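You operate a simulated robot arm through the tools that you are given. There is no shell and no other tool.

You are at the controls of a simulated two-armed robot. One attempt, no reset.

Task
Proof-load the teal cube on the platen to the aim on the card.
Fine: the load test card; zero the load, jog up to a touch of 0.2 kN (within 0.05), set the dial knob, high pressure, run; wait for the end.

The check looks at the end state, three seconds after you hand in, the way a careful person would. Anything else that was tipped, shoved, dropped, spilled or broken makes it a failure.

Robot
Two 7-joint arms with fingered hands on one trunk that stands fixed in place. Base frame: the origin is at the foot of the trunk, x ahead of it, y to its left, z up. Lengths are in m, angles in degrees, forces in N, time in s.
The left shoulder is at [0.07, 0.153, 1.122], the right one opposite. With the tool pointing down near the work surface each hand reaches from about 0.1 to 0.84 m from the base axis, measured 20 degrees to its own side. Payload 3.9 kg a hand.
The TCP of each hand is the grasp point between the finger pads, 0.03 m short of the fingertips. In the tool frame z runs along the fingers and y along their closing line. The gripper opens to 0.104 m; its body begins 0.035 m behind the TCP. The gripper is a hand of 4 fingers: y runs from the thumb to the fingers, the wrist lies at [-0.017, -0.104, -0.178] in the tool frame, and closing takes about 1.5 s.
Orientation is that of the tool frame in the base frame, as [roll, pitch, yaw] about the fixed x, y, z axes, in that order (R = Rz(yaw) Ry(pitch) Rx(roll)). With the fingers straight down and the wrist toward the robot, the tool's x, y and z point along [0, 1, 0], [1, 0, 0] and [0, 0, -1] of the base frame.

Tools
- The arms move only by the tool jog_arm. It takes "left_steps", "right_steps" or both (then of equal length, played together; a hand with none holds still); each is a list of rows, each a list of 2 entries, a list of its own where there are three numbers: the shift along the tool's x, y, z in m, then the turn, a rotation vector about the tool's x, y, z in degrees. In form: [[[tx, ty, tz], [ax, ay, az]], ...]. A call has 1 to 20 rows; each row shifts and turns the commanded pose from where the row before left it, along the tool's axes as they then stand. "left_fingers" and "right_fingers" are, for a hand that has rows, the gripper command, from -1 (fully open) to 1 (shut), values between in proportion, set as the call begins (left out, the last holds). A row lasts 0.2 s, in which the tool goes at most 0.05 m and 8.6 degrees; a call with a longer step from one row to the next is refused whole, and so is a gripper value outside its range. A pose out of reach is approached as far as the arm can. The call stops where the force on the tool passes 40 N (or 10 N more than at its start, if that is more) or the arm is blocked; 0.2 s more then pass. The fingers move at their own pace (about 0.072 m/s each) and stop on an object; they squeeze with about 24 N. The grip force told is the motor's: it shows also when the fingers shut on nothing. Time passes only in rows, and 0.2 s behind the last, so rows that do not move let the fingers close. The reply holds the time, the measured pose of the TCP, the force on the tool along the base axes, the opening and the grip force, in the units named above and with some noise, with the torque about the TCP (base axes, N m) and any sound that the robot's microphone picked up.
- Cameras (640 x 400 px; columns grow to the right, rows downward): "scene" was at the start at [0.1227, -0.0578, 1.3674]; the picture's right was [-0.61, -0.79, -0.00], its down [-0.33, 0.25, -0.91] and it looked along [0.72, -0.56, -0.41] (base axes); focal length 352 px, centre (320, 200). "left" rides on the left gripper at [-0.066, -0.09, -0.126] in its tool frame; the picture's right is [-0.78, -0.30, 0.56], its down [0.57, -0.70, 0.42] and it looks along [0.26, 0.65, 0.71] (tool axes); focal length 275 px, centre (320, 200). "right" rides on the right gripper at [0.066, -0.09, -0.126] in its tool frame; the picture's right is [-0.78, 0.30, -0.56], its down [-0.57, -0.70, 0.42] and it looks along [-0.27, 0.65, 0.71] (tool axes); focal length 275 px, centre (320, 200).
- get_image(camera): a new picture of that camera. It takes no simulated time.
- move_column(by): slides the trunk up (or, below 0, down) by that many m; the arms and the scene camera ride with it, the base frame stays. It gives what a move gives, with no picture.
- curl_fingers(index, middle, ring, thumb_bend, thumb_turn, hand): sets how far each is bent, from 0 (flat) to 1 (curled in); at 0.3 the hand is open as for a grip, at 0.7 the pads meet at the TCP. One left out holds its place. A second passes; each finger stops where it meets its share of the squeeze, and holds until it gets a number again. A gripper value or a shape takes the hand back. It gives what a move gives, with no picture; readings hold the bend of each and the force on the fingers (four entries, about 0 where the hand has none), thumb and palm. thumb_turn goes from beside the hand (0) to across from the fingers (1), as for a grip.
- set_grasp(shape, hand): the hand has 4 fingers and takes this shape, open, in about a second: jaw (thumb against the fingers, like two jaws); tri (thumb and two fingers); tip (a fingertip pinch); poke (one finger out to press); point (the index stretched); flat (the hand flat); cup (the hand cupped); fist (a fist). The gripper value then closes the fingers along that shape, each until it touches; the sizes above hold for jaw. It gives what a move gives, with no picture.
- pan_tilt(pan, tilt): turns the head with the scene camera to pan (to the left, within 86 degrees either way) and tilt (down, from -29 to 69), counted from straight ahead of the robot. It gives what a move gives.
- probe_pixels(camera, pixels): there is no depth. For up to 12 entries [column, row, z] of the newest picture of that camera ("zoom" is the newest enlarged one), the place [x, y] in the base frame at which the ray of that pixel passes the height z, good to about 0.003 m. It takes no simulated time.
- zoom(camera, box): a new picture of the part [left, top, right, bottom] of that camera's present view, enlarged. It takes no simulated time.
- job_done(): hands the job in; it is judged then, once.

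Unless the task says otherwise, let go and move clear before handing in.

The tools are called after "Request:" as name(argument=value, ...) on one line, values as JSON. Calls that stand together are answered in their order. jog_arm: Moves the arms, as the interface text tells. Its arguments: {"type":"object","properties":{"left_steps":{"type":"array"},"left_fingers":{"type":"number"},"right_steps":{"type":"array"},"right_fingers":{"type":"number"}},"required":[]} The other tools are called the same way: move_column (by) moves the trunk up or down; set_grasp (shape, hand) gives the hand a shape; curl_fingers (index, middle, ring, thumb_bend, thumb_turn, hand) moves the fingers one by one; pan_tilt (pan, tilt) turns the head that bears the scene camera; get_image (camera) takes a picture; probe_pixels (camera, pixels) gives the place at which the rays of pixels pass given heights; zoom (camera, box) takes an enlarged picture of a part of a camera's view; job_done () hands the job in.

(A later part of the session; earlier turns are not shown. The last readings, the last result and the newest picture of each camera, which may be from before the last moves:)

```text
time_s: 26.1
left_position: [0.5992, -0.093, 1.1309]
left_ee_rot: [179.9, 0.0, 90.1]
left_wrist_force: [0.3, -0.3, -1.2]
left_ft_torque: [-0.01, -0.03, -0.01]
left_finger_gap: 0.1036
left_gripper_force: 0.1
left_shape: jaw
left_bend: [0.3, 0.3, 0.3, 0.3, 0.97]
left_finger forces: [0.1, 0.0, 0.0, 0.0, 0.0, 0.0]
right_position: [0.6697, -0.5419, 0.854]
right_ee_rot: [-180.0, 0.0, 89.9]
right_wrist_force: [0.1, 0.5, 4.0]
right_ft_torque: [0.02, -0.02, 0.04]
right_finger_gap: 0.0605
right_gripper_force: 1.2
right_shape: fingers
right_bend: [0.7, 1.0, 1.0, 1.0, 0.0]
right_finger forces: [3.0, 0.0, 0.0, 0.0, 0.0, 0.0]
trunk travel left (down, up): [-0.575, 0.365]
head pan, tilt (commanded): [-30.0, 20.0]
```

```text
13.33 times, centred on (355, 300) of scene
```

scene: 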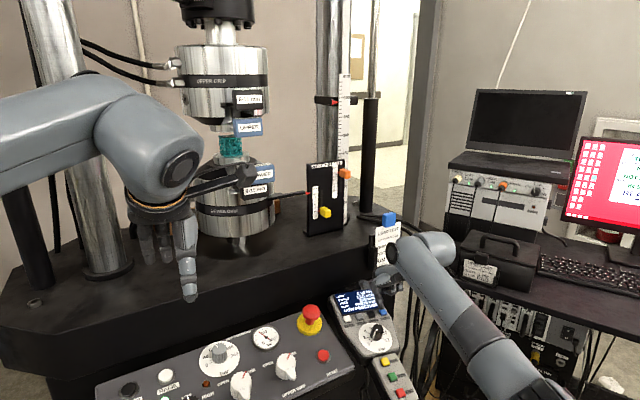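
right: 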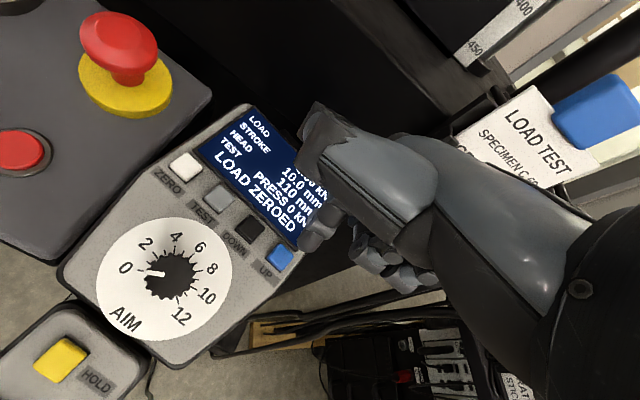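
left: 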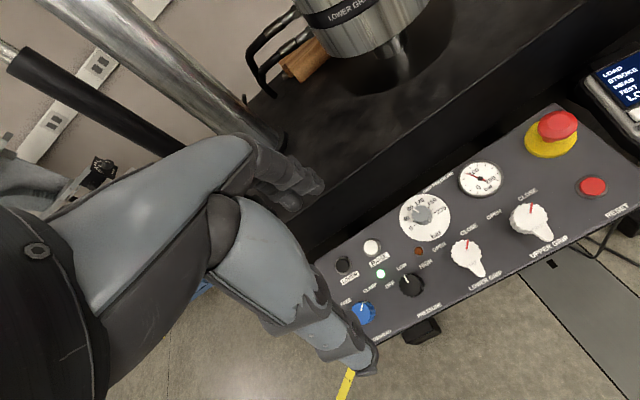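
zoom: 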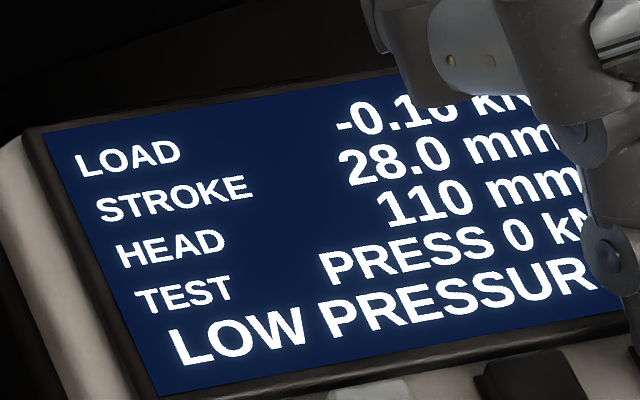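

It reads -0.1x with the last digit half hidden. I'll zoom tighter before doing anything else.

Request:
zoom(camera="scene", box=[353, 288, 371, 299])

Request:
zoom(camera="right", box=[200, 80, 360, 260])

```text
16.00 times, centred on (362, 294) of scene
```

zoom: 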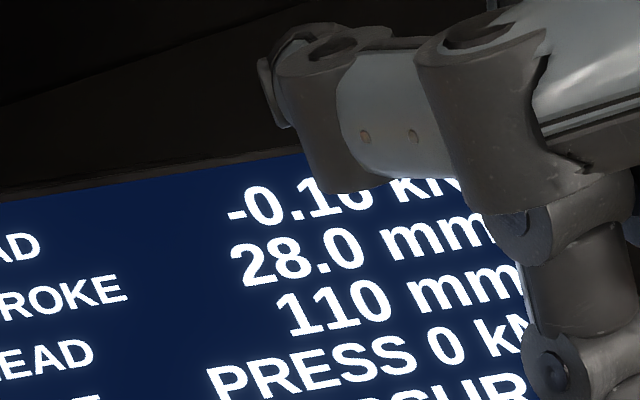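

```text
2.22 times, centred on (280, 170) of right
```

zoom: 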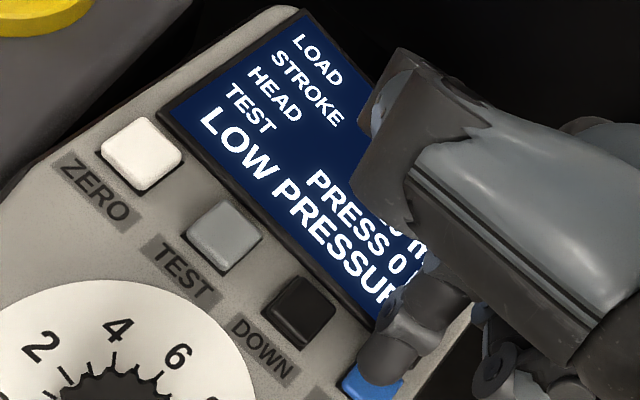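

The digit is 0, 6 or 8; in every case releasing now is safe. I'll lift and read.

Request:
jog_arm(right_steps=[[[0, 0, -0.012], [0, 0, 0]]])

Request:
zoom(camera="scene", box=[335, 285, 375, 315])

```text
time_s: 26.5
left_position: [0.5992, -0.0932, 1.1292]
left_ee_rot: [-180.0, -0.1, 90.1]
left_wrist_force: [0.2, 0.5, 0.4]
left_ft_torque: [-0.01, -0.01, 0.02]
left_finger_gap: 0.1038
left_gripper_force: 0.1
left_shape: jaw
left_bend: [0.3, 0.3, 0.3, 0.3, 0.97]
left_finger forces: [0.1, 0.0, 0.1, 0.1, 0.1, 0.0]
right_position: [0.6689, -0.5433, 0.8653]
right_ee_rot: [-179.9, 0.0, 90.0]
right_wrist_force: [-0.3, -0.2, -0.5]
right_ft_torque: [0.0, 0.03, -0.01]
right_finger_gap: 0.0603
right_gripper_force: 0.1
right_shape: fingers
right_bend: [0.7, 1.0, 1.0, 1.0, 0.0]
right_finger forces: [0.0, 0.1, 0.1, 0.0, 0.1, 0.0]
trunk travel left (down, up): [-0.575, 0.365]
head pan, tilt (commanded): [-30.0, 20.0]
```

```text
13.33 times, centred on (355, 300) of scene
```

zoom: 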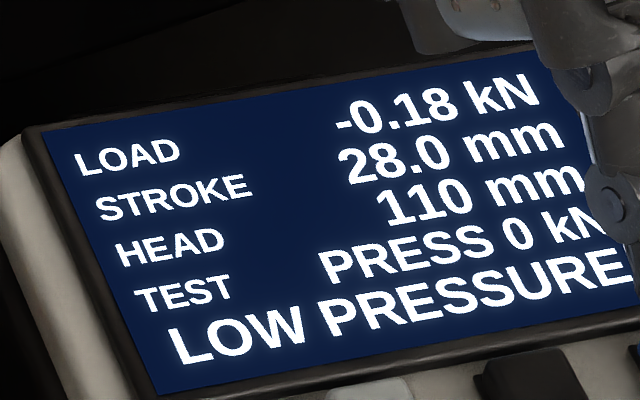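

LOAD holds at -0.18 kN, within 0.2 ± 0.05. Next I'll raise the right hand above the AIM dial and take a fresh look.

Request:
jog_arm(right_steps=[[[0, 0, -0.04], [0, 0, 0]], [[0.021, -0.025, -0.03], [0, 0, 0]], [[0.021, -0.025, -0.03], [0, 0, 0]], [[0.021, -0.025, -0.03], [0, 0, 0]]])

Request:
set_grasp(shape="tri", hand="right")

Request:
get_image(camera="right")

Request:
get_image(camera="scene")

```text
time_s: 27.5
left_position: [0.5983, -0.0927, 1.1308]
left_ee_rot: [-180.0, 0.1, 90.0]
left_wrist_force: [0.4, 0.0, 0.3]
left_ft_torque: [-0.05, -0.03, -0.03]
left_finger_gap: 0.1036
left_gripper_force: 0.0
left_shape: jaw
left_bend: [0.3, 0.3, 0.3, 0.3, 0.97]
left_finger forces: [0.0, 0.0, 0.1, 0.0, 0.1, 0.1]
right_position: [0.5929, -0.4799, 0.9943]
right_ee_rot: [180.0, 0.0, 89.9]
right_wrist_force: [0.4, -0.4, -0.2]
right_ft_torque: [-0.01, 0.04, 0.01]
right_finger_gap: 0.0603
right_gripper_force: 0.0
right_shape: fingers
right_bend: [0.7, 1.0, 1.0, 1.0, 0.0]
right_finger forces: [0.0, 0.0, 0.0, 0.1, 0.1, 0.1]
trunk travel left (down, up): [-0.575, 0.365]
head pan, tilt (commanded): [-30.0, 20.0]
```

```text
time_s: 28.4
left_position: [0.5979, -0.0927, 1.1301]
left_ee_rot: [180.0, 0.1, 89.9]
left_wrist_force: [-0.3, -0.1, -0.7]
left_ft_torque: [-0.03, -0.03, -0.02]
left_finger_gap: 0.1035
left_gripper_force: 0.0
left_shape: jaw
left_bend: [0.3, 0.3, 0.3, 0.3, 0.97]
left_finger forces: [0.0, 0.0, 0.0, 0.0, 0.0, 0.0]
right_position: [0.5941, -0.4802, 0.9929]
right_ee_rot: [-180.0, 0.0, 90.0]
right_wrist_force: [-0.1, -0.3, 0.2]
right_ft_torque: [-0.05, 0.04, -0.03]
right_finger_gap: 0.1034
right_gripper_force: 0.1
right_shape: tri
right_bend: [0.3, 0.3, 0.99, 0.3, 0.97]
right_finger forces: [0.1, 0.0, 0.1, 0.1, 0.0, 0.0]
trunk travel left (down, up): [-0.575, 0.365]
head pan, tilt (commanded): [-30.0, 20.0]
```

```text
taken
```

right: 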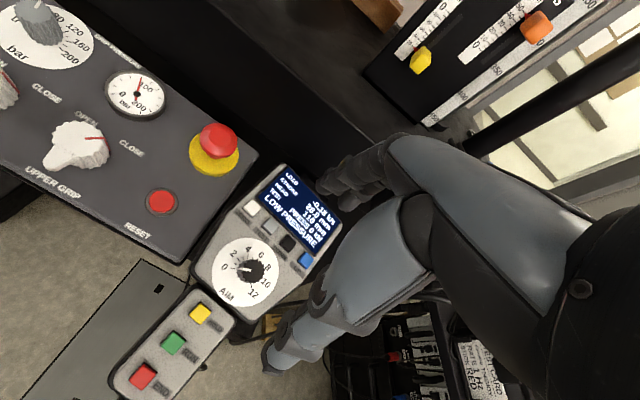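

```text
taken
```

scene: 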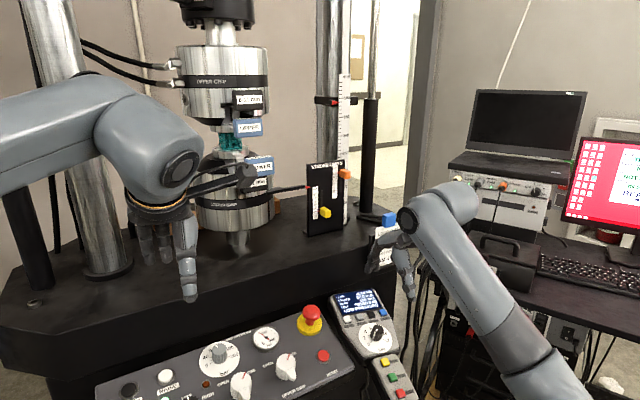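

The hand is open in tri above the handset, and the display still shows -0.18. I'll tilt the head back down for a better handset view and triangulate the knob.

Request:
pan_tilt(pan=-36, tilt=36)

Request:
zoom(camera="right", box=[180, 150, 360, 320])

Request:
get_image(camera="scene")

```text
time_s: 29.2
left_position: [0.5989, -0.0942, 1.1297]
left_ee_rot: [179.9, 0.0, 90.0]
left_wrist_force: [-0.6, -0.6, 0.1]
left_ft_torque: [-0.02, -0.02, -0.02]
left_finger_gap: 0.1035
left_gripper_force: 0.1
left_shape: jaw
left_bend: [0.3, 0.3, 0.3, 0.3, 0.97]
left_finger forces: [0.0, 0.0, 0.0, 0.0, 0.0, 0.0]
right_position: [0.5945, -0.4811, 0.9926]
right_ee_rot: [179.9, 0.0, 89.9]
right_wrist_force: [0.8, -0.2, 0.7]
right_ft_torque: [0.0, -0.04, 0.01]
right_finger_gap: 0.1037
right_gripper_force: 0.0
right_shape: tri
right_bend: [0.3, 0.3, 0.99, 0.3, 0.97]
right_finger forces: [0.0, 0.1, 0.0, 0.0, 0.1, 0.0]
trunk travel left (down, up): [-0.575, 0.365]
head pan, tilt (commanded): [-36.0, 36.0]
```

```text
2.35 times, centred on (270, 235) of right
```

zoom: 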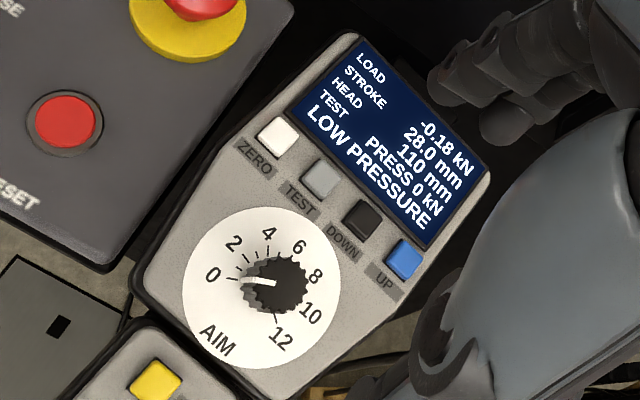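

```text
taken
```

scene: 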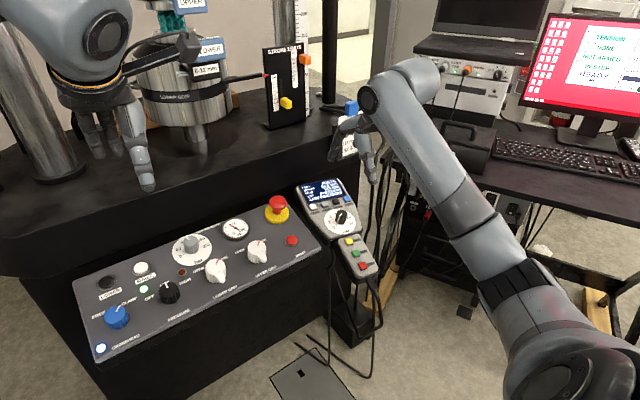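

I'll zoom the scene on the dial to locate the knob's top and base.

Request:
zoom(camera="scene", box=[290, 170, 390, 280])

Request:
zoom(camera="scene", box=[318, 195, 362, 240])

```text
3.64 times, centred on (340, 225) of scene
```

zoom: 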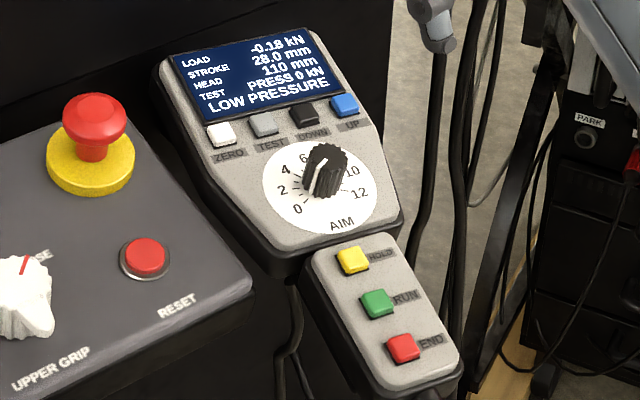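

```text
8.89 times, centred on (340, 218) of scene
```

zoom: 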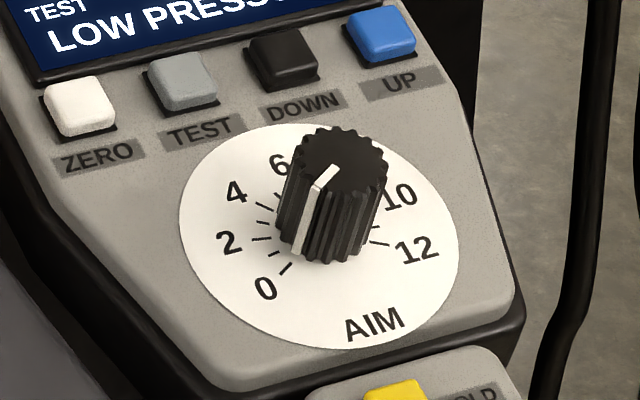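

Now I'll probe these in both cameras.

Request:
probe_pixels(camera="scene", pixels=[[342.6, 213.7, 0.8], [342.6, 213.7, 0.82], [342.6, 213.7, 0.84], [339.9, 222.2, 0.78], [339.9, 222.2, 0.8], [339.9, 222.2, 0.82]])

Request:
probe_pixels(camera="right", pixels=[[252.2, 270.3, 0.8], [252.2, 270.3, 0.82], [252.2, 270.3, 0.84], [244.9, 272, 0.78], [244.9, 272, 0.8], [244.9, 272, 0.82], [200, 312.8, 0.79], [200, 312.8, 0.8], [172.8, 342.3, 0.78], [172.8, 342.3, 0.79]])

```text
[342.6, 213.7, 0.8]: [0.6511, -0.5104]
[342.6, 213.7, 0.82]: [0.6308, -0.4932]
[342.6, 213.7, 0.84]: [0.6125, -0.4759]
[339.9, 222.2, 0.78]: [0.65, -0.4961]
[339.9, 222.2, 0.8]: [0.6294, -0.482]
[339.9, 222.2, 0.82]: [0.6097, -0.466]
```

```text
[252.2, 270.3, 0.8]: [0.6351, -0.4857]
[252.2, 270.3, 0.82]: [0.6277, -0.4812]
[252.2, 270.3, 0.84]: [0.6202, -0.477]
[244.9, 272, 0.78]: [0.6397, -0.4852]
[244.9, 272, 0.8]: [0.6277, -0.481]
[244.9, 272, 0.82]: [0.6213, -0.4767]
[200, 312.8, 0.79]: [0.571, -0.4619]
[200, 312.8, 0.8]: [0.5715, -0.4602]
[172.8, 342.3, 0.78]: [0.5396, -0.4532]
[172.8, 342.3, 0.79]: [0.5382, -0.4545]
```

The dial centre is at (0.6285,-0.4815,0.80) and the knob top at about (0.618,-0.477,0.836), so the axis leans ~15° toward the robot. I'll move over the knob, tilt the tool to match the axis and partly close the tri grip.

Request:
jog_arm(right_steps=[[[0.0017, 0.0028, 0.033], [0, 0, 0]], [[0.0017, 0.0028, 0.033], [0, 0, 0]], [[0.0016, 0.0029, 0.0336], [0, 0, 0]], [[0, 0, 0], [-7.6, -1.55, 0]], [[0, 0, 0], [-7.6, -1.55, 0]]], right_fingers=-0.1)

Request:
get_image(camera="right")

Request:
get_image(camera="scene")

Request:
zoom(camera="scene", box=[290, 140, 390, 250])

```text
time_s: 30.4
left_position: [0.5992, -0.0938, 1.1307]
left_ee_rot: [180.0, 0.0, 89.9]
left_wrist_force: [0.0, 0.0, -0.2]
left_ft_torque: [-0.04, 0.0, 0.02]
left_finger_gap: 0.1037
left_gripper_force: 0.0
left_shape: jaw
left_bend: [0.3, 0.3, 0.3, 0.3, 0.97]
left_finger forces: [0.1, 0.1, 0.0, 0.1, 0.0, 0.0]
right_position: [0.6031, -0.4745, 0.8938]
right_ee_rot: [164.7, 3.1, 89.6]
right_wrist_force: [-0.7, -0.4, 0.4]
right_ft_torque: [0.03, -0.01, -0.01]
right_finger_gap: 0.0574
right_gripper_force: 0.1
right_shape: tri
right_bend: [0.73, 0.42, 0.99, 0.66, 0.99]
right_finger forces: [0.0, 0.0, 0.1, 0.0, 0.1, 0.0]
trunk travel left (down, up): [-0.575, 0.365]
head pan, tilt (commanded): [-36.0, 36.0]
```

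```text
taken
```

right: 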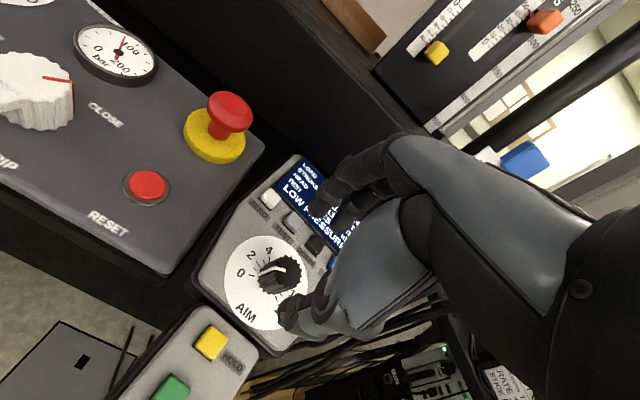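

```text
taken
```

scene: 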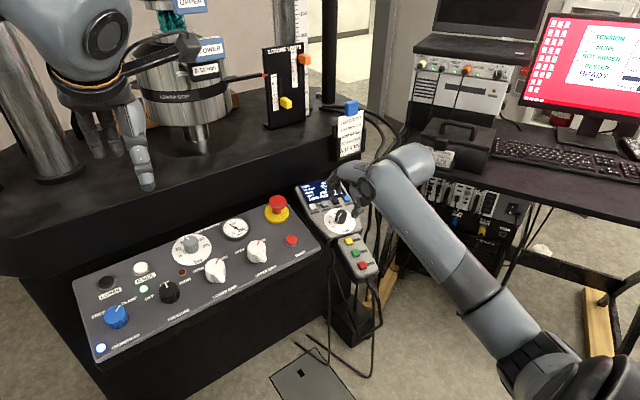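

```text
3.64 times, centred on (340, 195) of scene
```

zoom: 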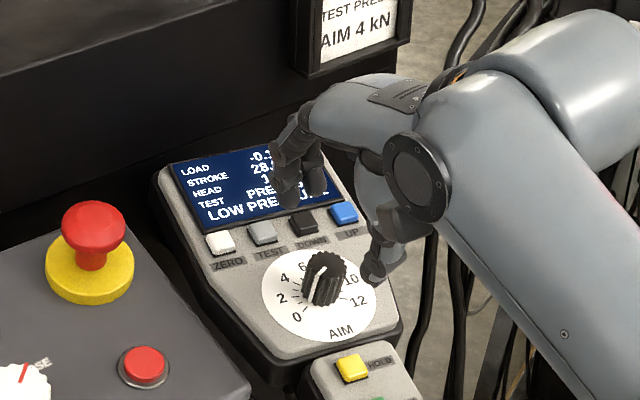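

The finger bends read unevenly (index 0.73, middle 0.42). I'll wait a moment and re-read before approaching.

Request:
jog_arm(right_steps=[[[0, 0, 0], [0, 0, 0]], [[0, 0, 0], [0, 0, 0]]])

Request:
zoom(camera="right", box=[200, 130, 420, 350])

Request:
zoom(camera="scene", box=[310, 150, 370, 230])

```text
time_s: 31.0
left_position: [0.5994, -0.0942, 1.1315]
left_ee_rot: [-179.9, 0.0, 90.1]
left_wrist_force: [-1.0, -0.6, -0.7]
left_ft_torque: [-0.03, -0.02, -0.01]
left_finger_gap: 0.1037
left_gripper_force: 0.1
left_shape: jaw
left_bend: [0.3, 0.3, 0.3, 0.3, 0.97]
left_finger forces: [0.1, 0.0, 0.0, 0.1, 0.1, 0.0]
right_position: [0.6039, -0.4745, 0.8936]
right_ee_rot: [164.8, 3.0, 89.6]
right_wrist_force: [0.0, 0.2, 0.0]
right_ft_torque: [0.01, 0.02, -0.04]
right_finger_gap: 0.0572
right_gripper_force: 0.0
right_shape: tri
right_bend: [0.73, 0.42, 0.99, 0.66, 0.99]
right_finger forces: [0.1, 0.0, 0.0, 0.1, 0.0, 0.0]
trunk travel left (down, up): [-0.575, 0.365]
head pan, tilt (commanded): [-36.0, 36.0]
```

```text
1.82 times, centred on (310, 240) of right
```

zoom: 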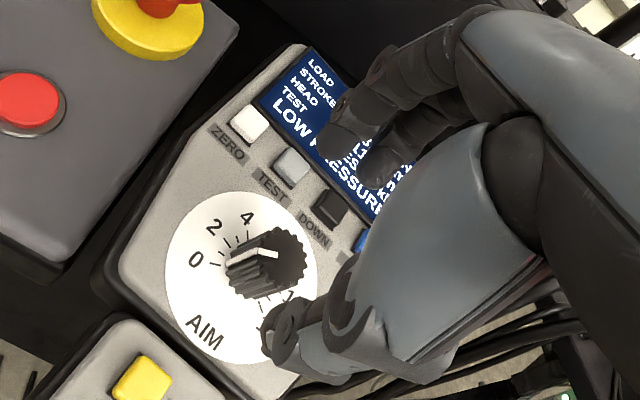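

```text
5.00 times, centred on (340, 190) of scene
```

zoom: 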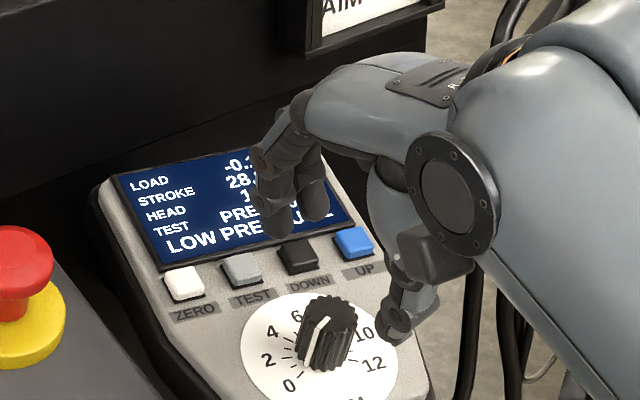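

The knob top lies right on the tool axis (expected 277,254 vs seen 275,258 in the zoom). I'll descend 3.5 cm along the tool axis and check finger clearances.

Request:
jog_arm(right_steps=[[[0, 0, 0.012], [0, 0, 0]], [[0, 0, 0.012], [0, 0, 0]], [[0, 0, 0.011], [0, 0, 0]]])

Request:
zoom(camera="right", box=[200, 130, 420, 350])

Request:
zoom(camera="scene", box=[310, 150, 370, 230])

```text
time_s: 31.8
left_position: [0.5989, -0.093, 1.1309]
left_ee_rot: [179.9, 0.0, 90.1]
left_wrist_force: [0.5, -0.5, 0.3]
left_ft_torque: [0.02, 0.0, -0.03]
left_finger_gap: 0.1039
left_gripper_force: 0.1
left_shape: jaw
left_bend: [0.3, 0.3, 0.3, 0.3, 0.97]
left_finger forces: [0.1, 0.1, 0.0, 0.1, 0.0, 0.0]
right_position: [0.6139, -0.4761, 0.861]
right_ee_rot: [164.7, 3.1, 89.6]
right_wrist_force: [-0.4, -0.1, 0.5]
right_ft_torque: [-0.03, 0.02, 0.01]
right_finger_gap: 0.0576
right_gripper_force: 0.1
right_shape: tri
right_bend: [0.73, 0.42, 0.99, 0.66, 0.99]
right_finger forces: [0.0, 0.1, 0.1, 0.0, 0.1, 0.0]
trunk travel left (down, up): [-0.575, 0.365]
head pan, tilt (commanded): [-36.0, 36.0]
```

```text
1.82 times, centred on (310, 240) of right
```

zoom: 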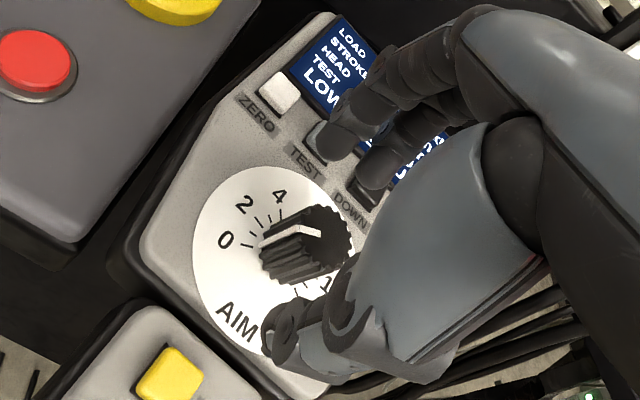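

```text
5.00 times, centred on (340, 190) of scene
```

zoom: 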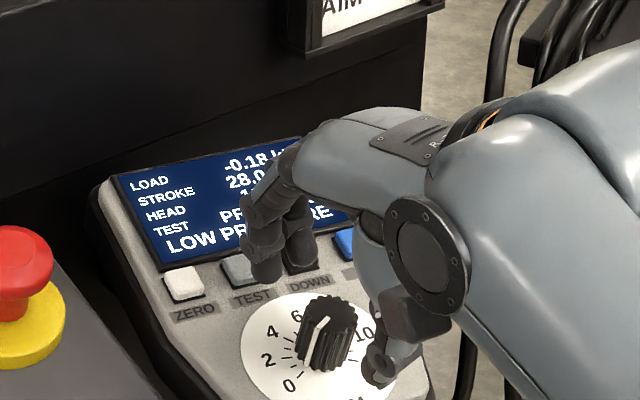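

Fingers straddle the knob with clear space to the TEST button and HOLD box. I'll narrow the gap slightly and descend the remaining ~2.2 cm, watching force.

Request:
jog_arm(right_steps=[[[0, 0, 0], [0, 0, 0]], [[0, 0, 0.006], [0, 0, 0]], [[0, 0, 0.006], [0, 0, 0]], [[0, 0, 0.005], [0, 0, 0]]], right_fingers=0.05)

Request:
zoom(camera="right", box=[200, 130, 420, 350])

Request:
zoom(camera="scene", box=[310, 150, 370, 230])

```text
time_s: 32.8
left_position: [0.5991, -0.0936, 1.1292]
left_ee_rot: [-180.0, 0.1, 90.0]
left_wrist_force: [0.1, 0.3, -0.1]
left_ft_torque: [0.02, -0.01, 0.02]
left_finger_gap: 0.104
left_gripper_force: 0.1
left_shape: jaw
left_bend: [0.3, 0.3, 0.3, 0.3, 0.97]
left_finger forces: [0.1, 0.1, 0.0, 0.0, 0.0, 0.0]
right_position: [0.6173, -0.4776, 0.8441]
right_ee_rot: [164.8, 3.2, 89.5]
right_wrist_force: [0.0, 0.1, -0.4]
right_ft_torque: [0.01, 0.01, 0.01]
right_finger_gap: 0.0497
right_gripper_force: 0.0
right_shape: tri
right_bend: [0.74, 0.45, 0.99, 0.69, 1.0]
right_finger forces: [0.1, 0.0, 0.0, 0.0, 0.1, 0.0]
trunk travel left (down, up): [-0.575, 0.365]
head pan, tilt (commanded): [-36.0, 36.0]
```

```text
1.82 times, centred on (310, 240) of right
```

zoom: 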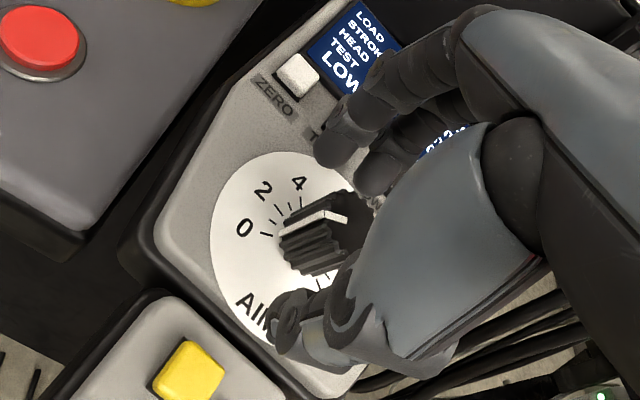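

```text
5.00 times, centred on (340, 190) of scene
```

zoom: 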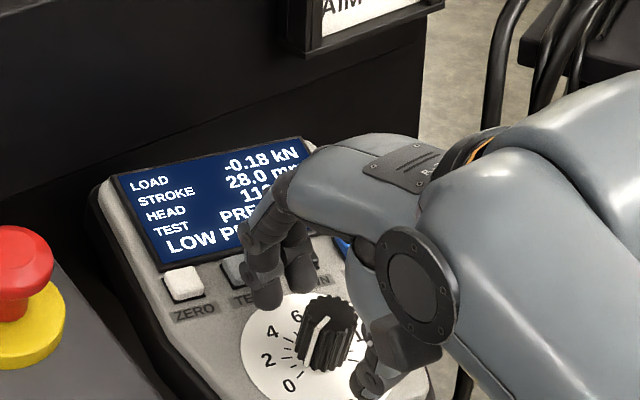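

The knob sits between the fingertips and thumb with no contact. I'll go 6 mm lower and close on it.

Request:
jog_arm(right_steps=[[[0, 0, 0.003], [0, 0, 0]], [[0, 0, 0.003], [0, 0, 0]]])

Request:
zoom(camera="scene", box=[310, 150, 370, 230])

Request:
zoom(camera="right", box=[240, 180, 380, 320])

```text
time_s: 33.4
left_position: [0.5985, -0.0941, 1.1295]
left_ee_rot: [-180.0, 0.0, 90.0]
left_wrist_force: [-1.8, 0.0, 1.1]
left_ft_torque: [0.02, 0.0, -0.01]
left_finger_gap: 0.1037
left_gripper_force: 0.0
left_shape: jaw
left_bend: [0.3, 0.3, 0.3, 0.3, 0.97]
left_finger forces: [0.0, 0.0, 0.1, 0.0, 0.0, 0.0]
right_position: [0.6196, -0.4774, 0.838]
right_ee_rot: [164.7, 3.1, 89.5]
right_wrist_force: [0.5, 0.5, 0.1]
right_ft_torque: [-0.02, 0.0, -0.01]
right_finger_gap: 0.0501
right_gripper_force: 0.0
right_shape: tri
right_bend: [0.74, 0.45, 0.99, 0.69, 1.0]
right_finger forces: [0.0, 0.0, 0.0, 0.0, 0.0, 0.0]
trunk travel left (down, up): [-0.575, 0.365]
head pan, tilt (commanded): [-36.0, 36.0]
```

```text
5.00 times, centred on (340, 190) of scene
```

zoom: 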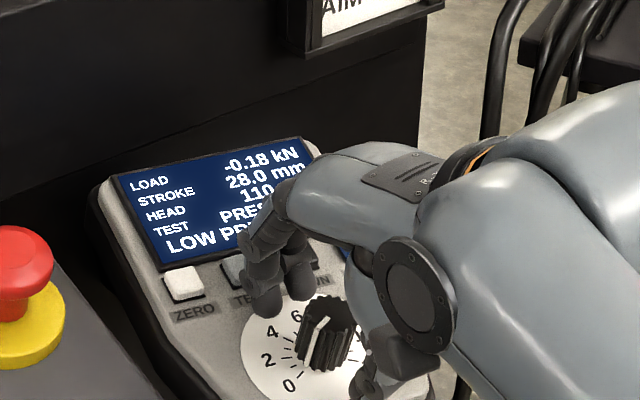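

```text
2.86 times, centred on (310, 250) of right
```

zoom: 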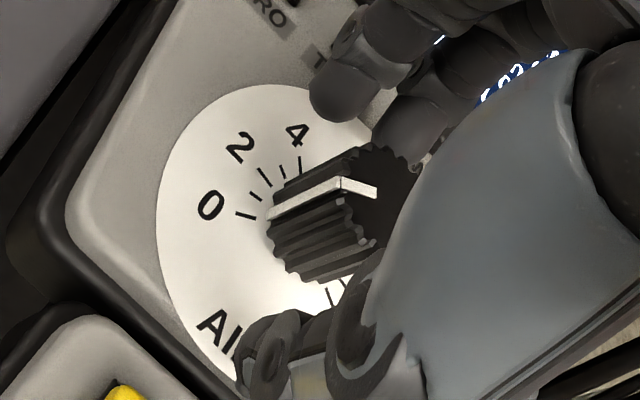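

The tips are beside the knob, index above (330,100) and thumb below (270,350). I'll close the grip onto the knob.

Request:
jog_arm(right_steps=[[[0, 0, 0], [0, 0, 0]], [[0, 0, 0], [0, 0, 0]], [[0, 0, 0], [0, 0, 0]], [[0, 0, 0], [0, 0, 0]]], right_fingers=0.5)

Request:
zoom(camera="scene", box=[310, 150, 370, 230])

Request:
zoom(camera="right", box=[240, 180, 380, 320])

```text
time_s: 34.4
left_position: [0.5993, -0.0937, 1.1302]
left_ee_rot: [-180.0, 0.0, 90.0]
left_wrist_force: [0.1, 0.6, -0.1]
left_ft_torque: [-0.02, 0.0, 0.03]
left_finger_gap: 0.1037
left_gripper_force: 0.1
left_shape: jaw
left_bend: [0.3, 0.3, 0.3, 0.3, 0.97]
left_finger forces: [0.0, 0.1, 0.0, 0.0, 0.1, 0.1]
right_position: [0.6181, -0.4784, 0.8397]
right_ee_rot: [164.8, 3.1, 89.6]
right_wrist_force: [0.1, -0.3, 1.1]
right_ft_torque: [-0.02, 0.01, -0.01]
right_finger_gap: 0.0265
right_gripper_force: 0.0
right_shape: tri
right_bend: [0.73, 0.56, 0.99, 0.74, 1.0]
right_finger forces: [0.1, 0.1, 0.1, 0.1, 0.0, 0.0]
trunk travel left (down, up): [-0.575, 0.365]
head pan, tilt (commanded): [-36.0, 36.0]
```

```text
5.00 times, centred on (340, 190) of scene
```

zoom: 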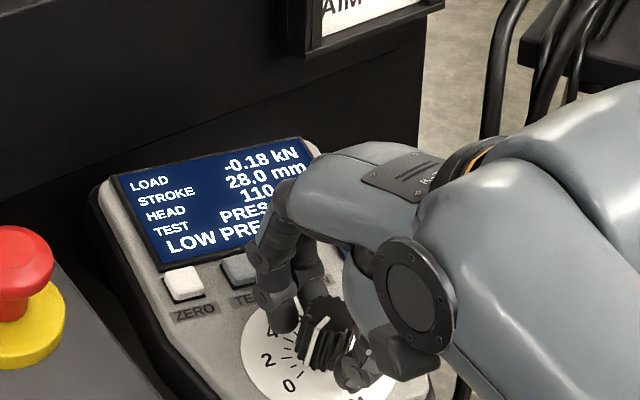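

```text
2.86 times, centred on (310, 250) of right
```

zoom: 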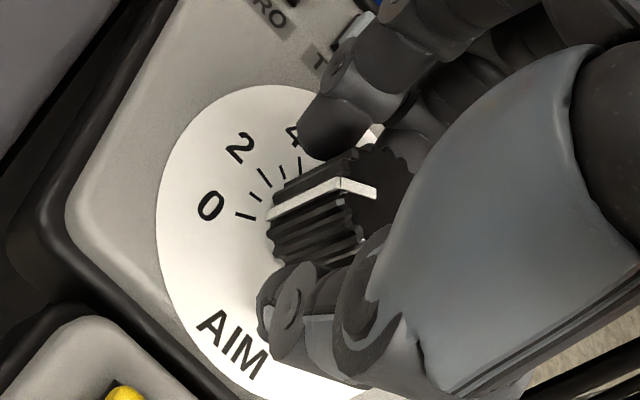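

The fingers are close but not yet touching (gap 26.5 mm). I'll close further.

Request:
jog_arm(right_steps=[[[0, 0, 0], [0, 0, 0]], [[0, 0, 0], [0, 0, 0]], [[0, 0, 0], [0, 0, 0]], [[0, 0, 0], [0, 0, 0]]], right_fingers=1.0)

Request:
zoom(camera="scene", box=[310, 150, 370, 230])

Request:
zoom(camera="right", box=[240, 180, 380, 320])

```text
time_s: 35.4
left_position: [0.5996, -0.094, 1.1306]
left_ee_rot: [179.9, 0.0, 90.0]
left_wrist_force: [-0.2, -1.2, 0.2]
left_ft_torque: [0.0, 0.02, 0.01]
left_finger_gap: 0.1035
left_gripper_force: 0.2
left_shape: jaw
left_bend: [0.3, 0.3, 0.3, 0.3, 0.97]
left_finger forces: [0.1, 0.0, 0.1, 0.0, 0.0, 0.1]
right_position: [0.6194, -0.4776, 0.8378]
right_ee_rot: [164.8, 3.1, 89.6]
right_wrist_force: [-1.1, 1.4, -2.1]
right_ft_torque: [0.0, 0.0, 0.05]
right_finger_gap: 0.0181
right_gripper_force: 24.1
right_shape: tri
right_bend: [0.73, 0.6, 1.0, 0.74, 1.0]
right_finger forces: [10.5, 11.0, 0.0, 0.0, 21.4, 0.1]
trunk travel left (down, up): [-0.575, 0.365]
head pan, tilt (commanded): [-36.0, 36.0]
```

```text
5.00 times, centred on (340, 190) of scene
```

zoom: 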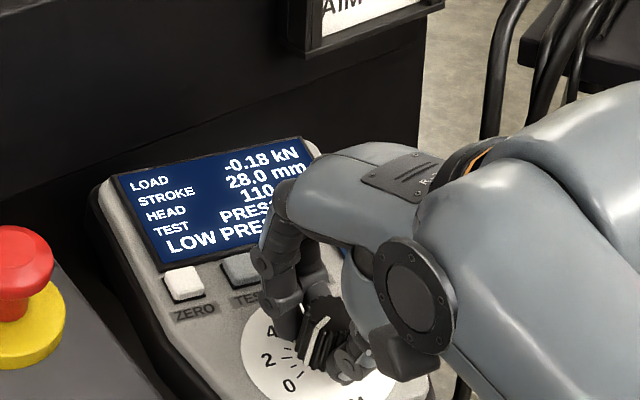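

```text
2.86 times, centred on (310, 250) of right
```

zoom: 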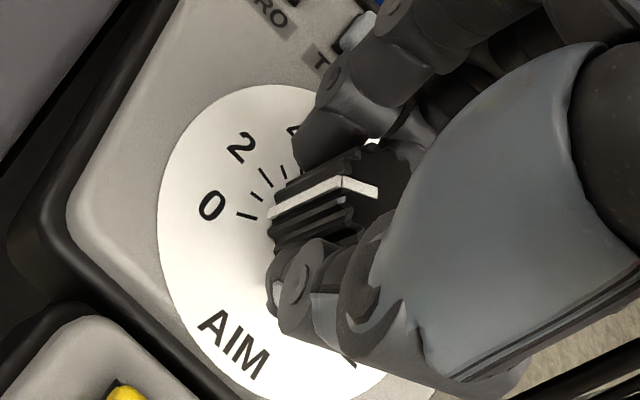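

The grip holds the knob firmly (24 N). I'll turn it clockwise as seen from above (positive about tool z) by 24° and check.

Request:
jog_arm(right_steps=[[[0, 0, 0], [0, 0, 8]], [[0, 0, 0], [0, 0, 8]], [[0, 0, 0], [0, 0, 8]]])

Request:
zoom(camera="scene", box=[310, 150, 370, 230])

Request:
get_image(camera="right")

Request:
get_image(camera="left")

```text
time_s: 36.2
left_position: [0.5998, -0.0924, 1.1301]
left_ee_rot: [-179.8, 0.0, 90.1]
left_wrist_force: [-0.3, 0.0, 0.0]
left_ft_torque: [-0.01, 0.02, -0.01]
left_finger_gap: 0.1037
left_gripper_force: 0.1
left_shape: jaw
left_bend: [0.3, 0.3, 0.3, 0.3, 0.97]
left_finger forces: [0.0, 0.1, 0.0, 0.1, 0.0, 0.0]
right_position: [0.6196, -0.4769, 0.8389]
right_ee_rot: [164.8, -3.4, 66.2]
right_wrist_force: [2.8, 1.5, -0.2]
right_ft_torque: [0.02, 0.0, 0.08]
right_finger_gap: 0.0178
right_gripper_force: 23.6
right_shape: tri
right_bend: [0.73, 0.6, 1.0, 0.75, 1.0]
right_finger forces: [12.3, 12.2, 0.0, 0.1, 21.9, 0.0]
trunk travel left (down, up): [-0.575, 0.365]
head pan, tilt (commanded): [-36.0, 36.0]
```

```text
5.00 times, centred on (340, 190) of scene
```

zoom: 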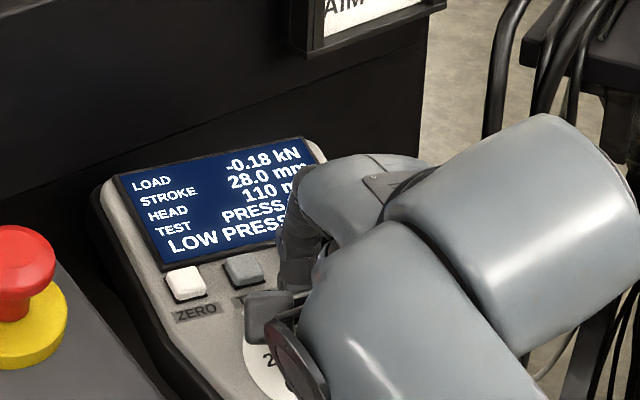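

```text
taken
```

right: 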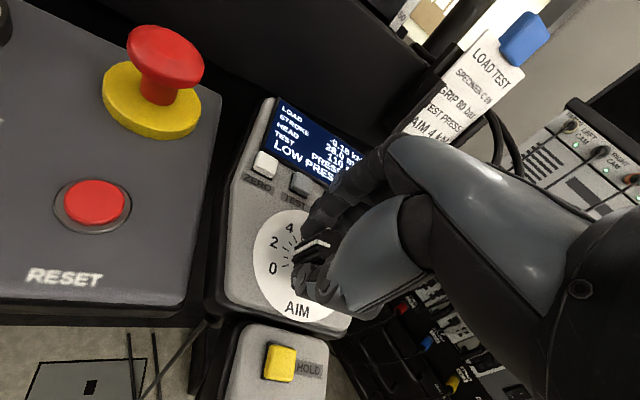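

```text
taken
```

left: 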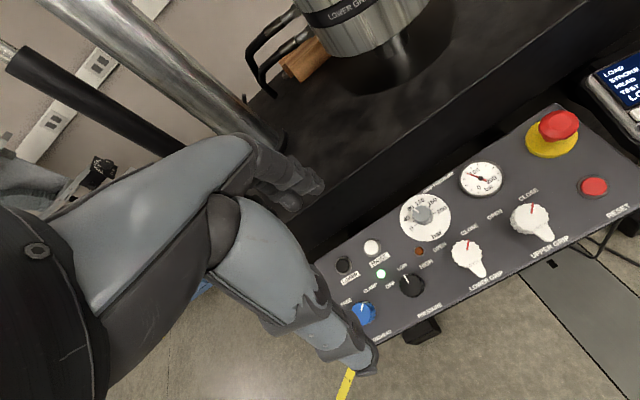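

The hand turned 24° with steady grip. I'll zoom in the right view to see whether the knob's pointer has followed.

Request:
zoom(camera="right", box=[230, 90, 370, 330])

Request:
zoom(camera="right", box=[250, 200, 340, 310])

```text
1.67 times, centred on (300, 210) of right
```

zoom: 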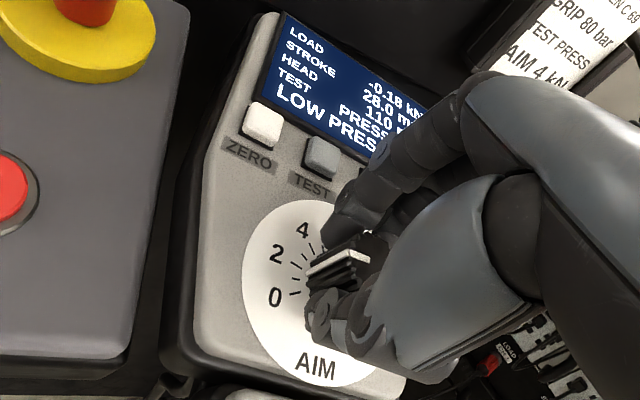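

```text
3.64 times, centred on (295, 255) of right
```

zoom: 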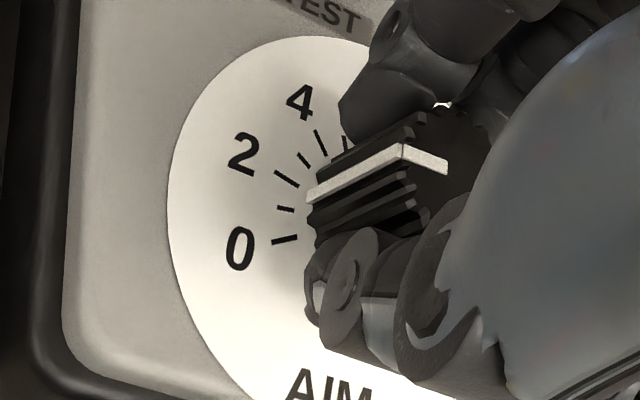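

The pointer has moved to just past 1. I'll continue turning 40° more and check again.

Request:
jog_arm(right_steps=[[[0, 0, 0], [0, 0, 8]], [[0, 0, 0], [0, 0, 8]], [[0, 0, 0], [0, 0, 8]], [[0, 0, 0], [0, 0, 8]], [[0, 0, 0], [0, 0, 8]]])

Request:
get_image(camera="scene")

Request:
get_image(camera="right")

Request:
zoom(camera="right", box=[250, 200, 340, 310])

```text
time_s: 37.4
left_position: [0.6001, -0.0934, 1.1295]
left_ee_rot: [-179.8, 0.0, 89.9]
left_wrist_force: [-0.5, 0.8, 0.1]
left_ft_torque: [0.02, 0.03, 0.02]
left_finger_gap: 0.1036
left_gripper_force: 0.0
left_shape: jaw
left_bend: [0.3, 0.3, 0.3, 0.3, 0.97]
left_finger forces: [0.0, 0.1, 0.1, 0.0, 0.1, 0.1]
right_position: [0.6198, -0.4779, 0.8395]
right_ee_rot: [170.4, -12.1, 26.8]
right_wrist_force: [7.2, 1.5, 1.5]
right_ft_torque: [0.11, -0.12, 0.05]
right_finger_gap: 0.0178
right_gripper_force: 23.9
right_shape: tri
right_bend: [0.73, 0.6, 1.0, 0.75, 1.0]
right_finger forces: [14.3, 11.5, 0.0, 0.1, 22.3, 0.1]
trunk travel left (down, up): [-0.575, 0.365]
head pan, tilt (commanded): [-36.0, 36.0]
```

```text
taken
```

scene: 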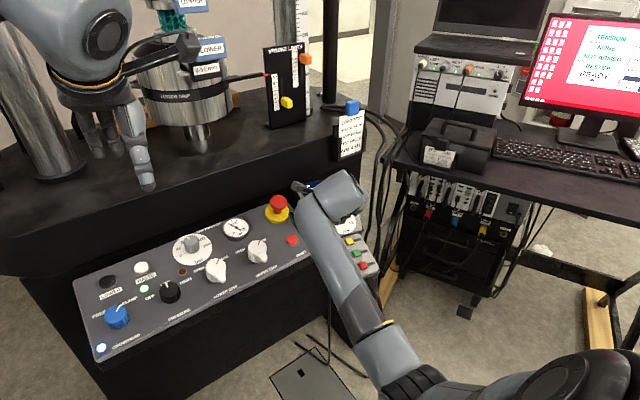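

```text
taken
```

right: 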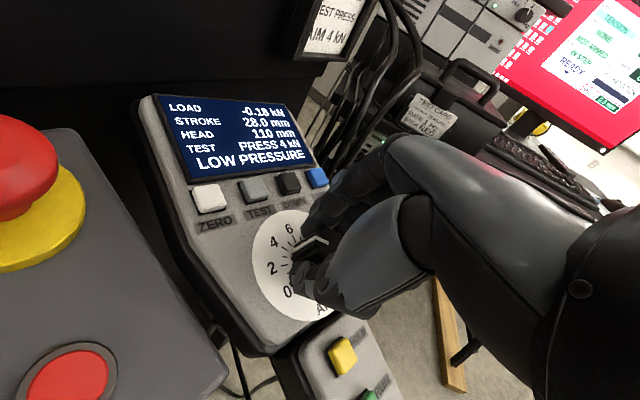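

```text
3.64 times, centred on (295, 255) of right
```

zoom: 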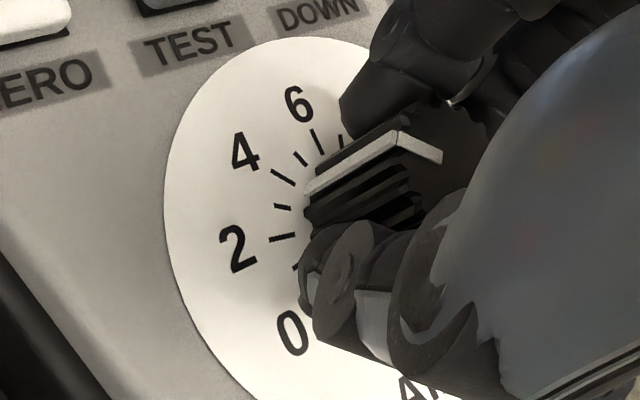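

The right camera now sees the display directly. I'll zoom on it to read the TEST line.

Request:
zoom(camera="right", box=[140, 85, 320, 215])

Request:
zoom(camera="right", box=[270, 225, 330, 285])

```text
3.08 times, centred on (230, 150) of right
```

zoom: 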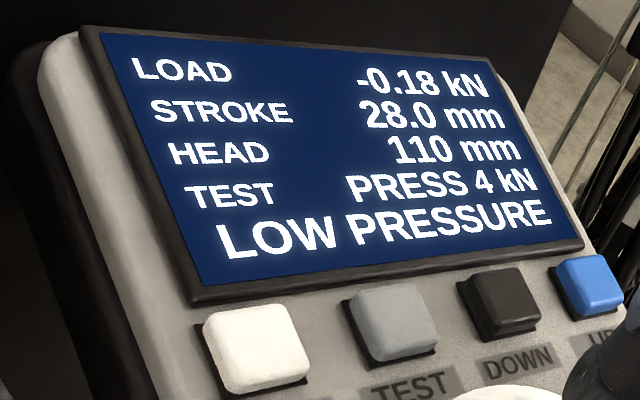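

```text
6.67 times, centred on (300, 255) of right
```

zoom: 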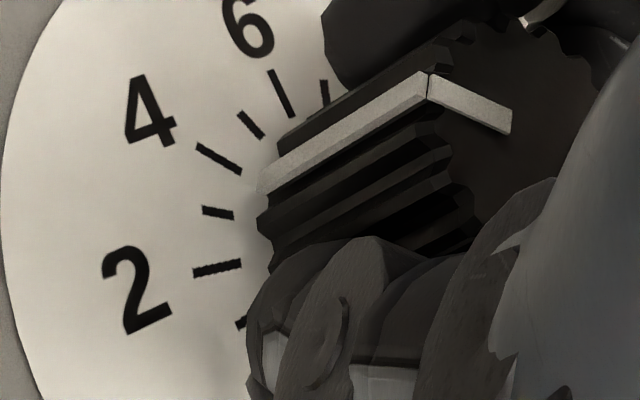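

The display reads PRESS 4 kN, but it seems rounded and the pointer looks slightly short of the 4 tick. I'll find the 3/4 changeover by turning back a few degrees, then set the middle of the 4 band.

Request:
jog_arm(right_steps=[[[0, 0, 0], [0, 0, -3]]])

Request:
zoom(camera="right", box=[140, 85, 320, 215])

```text
time_s: 37.8
left_position: [0.6002, -0.0932, 1.1291]
left_ee_rot: [179.9, -0.1, 90.0]
left_wrist_force: [-0.6, 0.0, -0.1]
left_ft_torque: [-0.02, -0.01, 0.01]
left_finger_gap: 0.1038
left_gripper_force: 0.0
left_shape: jaw
left_bend: [0.3, 0.3, 0.3, 0.3, 0.97]
left_finger forces: [0.1, 0.1, 0.0, 0.0, 0.0, 0.1]
right_position: [0.6191, -0.4791, 0.8392]
right_ee_rot: [169.8, -11.7, 30.1]
right_wrist_force: [5.6, 2.9, 2.9]
right_ft_torque: [0.08, -0.07, 0.05]
right_finger_gap: 0.0179
right_gripper_force: 24.5
right_shape: tri
right_bend: [0.73, 0.6, 1.0, 0.75, 0.99]
right_finger forces: [14.2, 11.5, 0.1, 0.0, 22.8, 0.0]
trunk travel left (down, up): [-0.575, 0.365]
head pan, tilt (commanded): [-36.0, 36.0]
```

```text
3.08 times, centred on (230, 150) of right
```

zoom: 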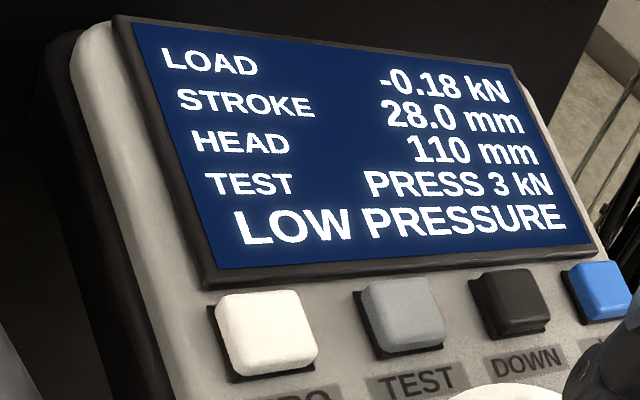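

It flipped to 3, so the changeover lies within those 3°. I'll turn forward 12°, to the middle of the 4 band.

Request:
jog_arm(right_steps=[[[0, 0, 0], [0, 0, 6]], [[0, 0, 0], [0, 0, 6]]])

Request:
zoom(camera="right", box=[140, 85, 320, 215])

Request:
zoom(camera="right", box=[260, 200, 340, 290])

```text
time_s: 38.4
left_position: [0.5996, -0.092, 1.1292]
left_ee_rot: [-179.9, -0.1, 90.0]
left_wrist_force: [0.6, 0.9, 0.8]
left_ft_torque: [-0.02, 0.05, 0.02]
left_finger_gap: 0.1035
left_gripper_force: 0.0
left_shape: jaw
left_bend: [0.3, 0.3, 0.3, 0.3, 0.97]
left_finger forces: [0.0, 0.0, 0.0, 0.0, 0.0, 0.0]
right_position: [0.6194, -0.4767, 0.8387]
right_ee_rot: [172.5, -13.6, 17.8]
right_wrist_force: [9.3, 1.3, 3.0]
right_ft_torque: [0.08, -0.15, 0.13]
right_finger_gap: 0.018
right_gripper_force: 24.4
right_shape: tri
right_bend: [0.73, 0.6, 1.0, 0.75, 0.99]
right_finger forces: [15.0, 11.2, 0.1, 0.0, 22.7, 0.0]
trunk travel left (down, up): [-0.575, 0.365]
head pan, tilt (commanded): [-36.0, 36.0]
```

```text
3.08 times, centred on (230, 150) of right
```

zoom: 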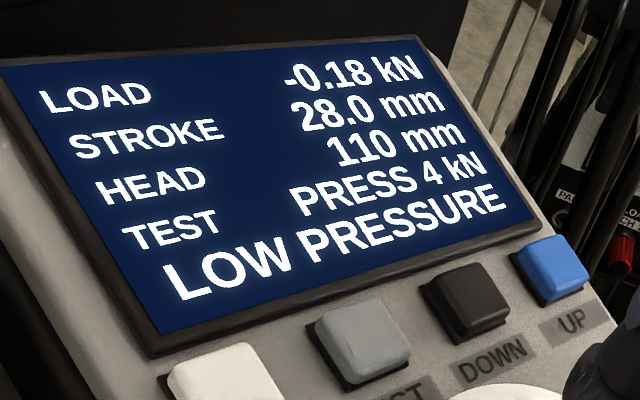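

```text
4.44 times, centred on (300, 245) of right
```

zoom: 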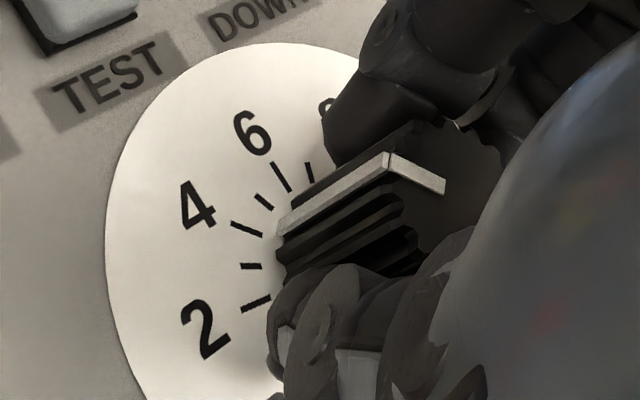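

PRESS 4 kN with the knob near mid-band (about 4.0). I'll open the grip gently and lift straight off along the tool axis.

Request:
jog_arm(right_steps=[[[0, 0, 0], [0, 0, 0]], [[0, 0, 0], [0, 0, 0]], [[0, 0, 0], [0, 0, 0]], [[0, 0, 0], [0, 0, 0]]], right_fingers=0.05)

Request:
zoom(camera="right", box=[140, 85, 340, 315])

```text
time_s: 39.4
left_position: [0.5994, -0.0936, 1.1301]
left_ee_rot: [180.0, -0.1, 90.1]
left_wrist_force: [0.3, -0.2, 0.0]
left_ft_torque: [0.04, 0.0, 0.01]
left_finger_gap: 0.1039
left_gripper_force: 0.0
left_shape: jaw
left_bend: [0.3, 0.3, 0.3, 0.3, 0.97]
left_finger forces: [0.1, 0.0, 0.1, 0.0, 0.1, 0.1]
right_position: [0.6176, -0.4787, 0.8385]
right_ee_rot: [172.5, -13.7, 17.8]
right_wrist_force: [-0.3, -0.2, -0.5]
right_ft_torque: [0.04, 0.0, 0.01]
right_finger_gap: 0.0487
right_gripper_force: 0.1
right_shape: tri
right_bend: [0.74, 0.46, 0.99, 0.7, 1.0]
right_finger forces: [0.1, 0.0, 0.1, 0.0, 0.0, 0.0]
trunk travel left (down, up): [-0.575, 0.365]
head pan, tilt (commanded): [-36.0, 36.0]
```

```text
1.74 times, centred on (240, 200) of right
```

zoom: 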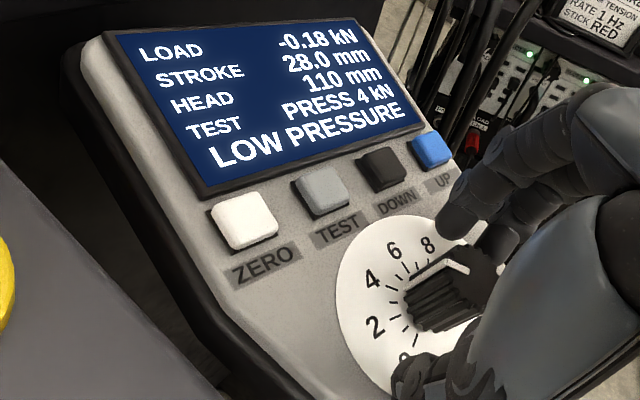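

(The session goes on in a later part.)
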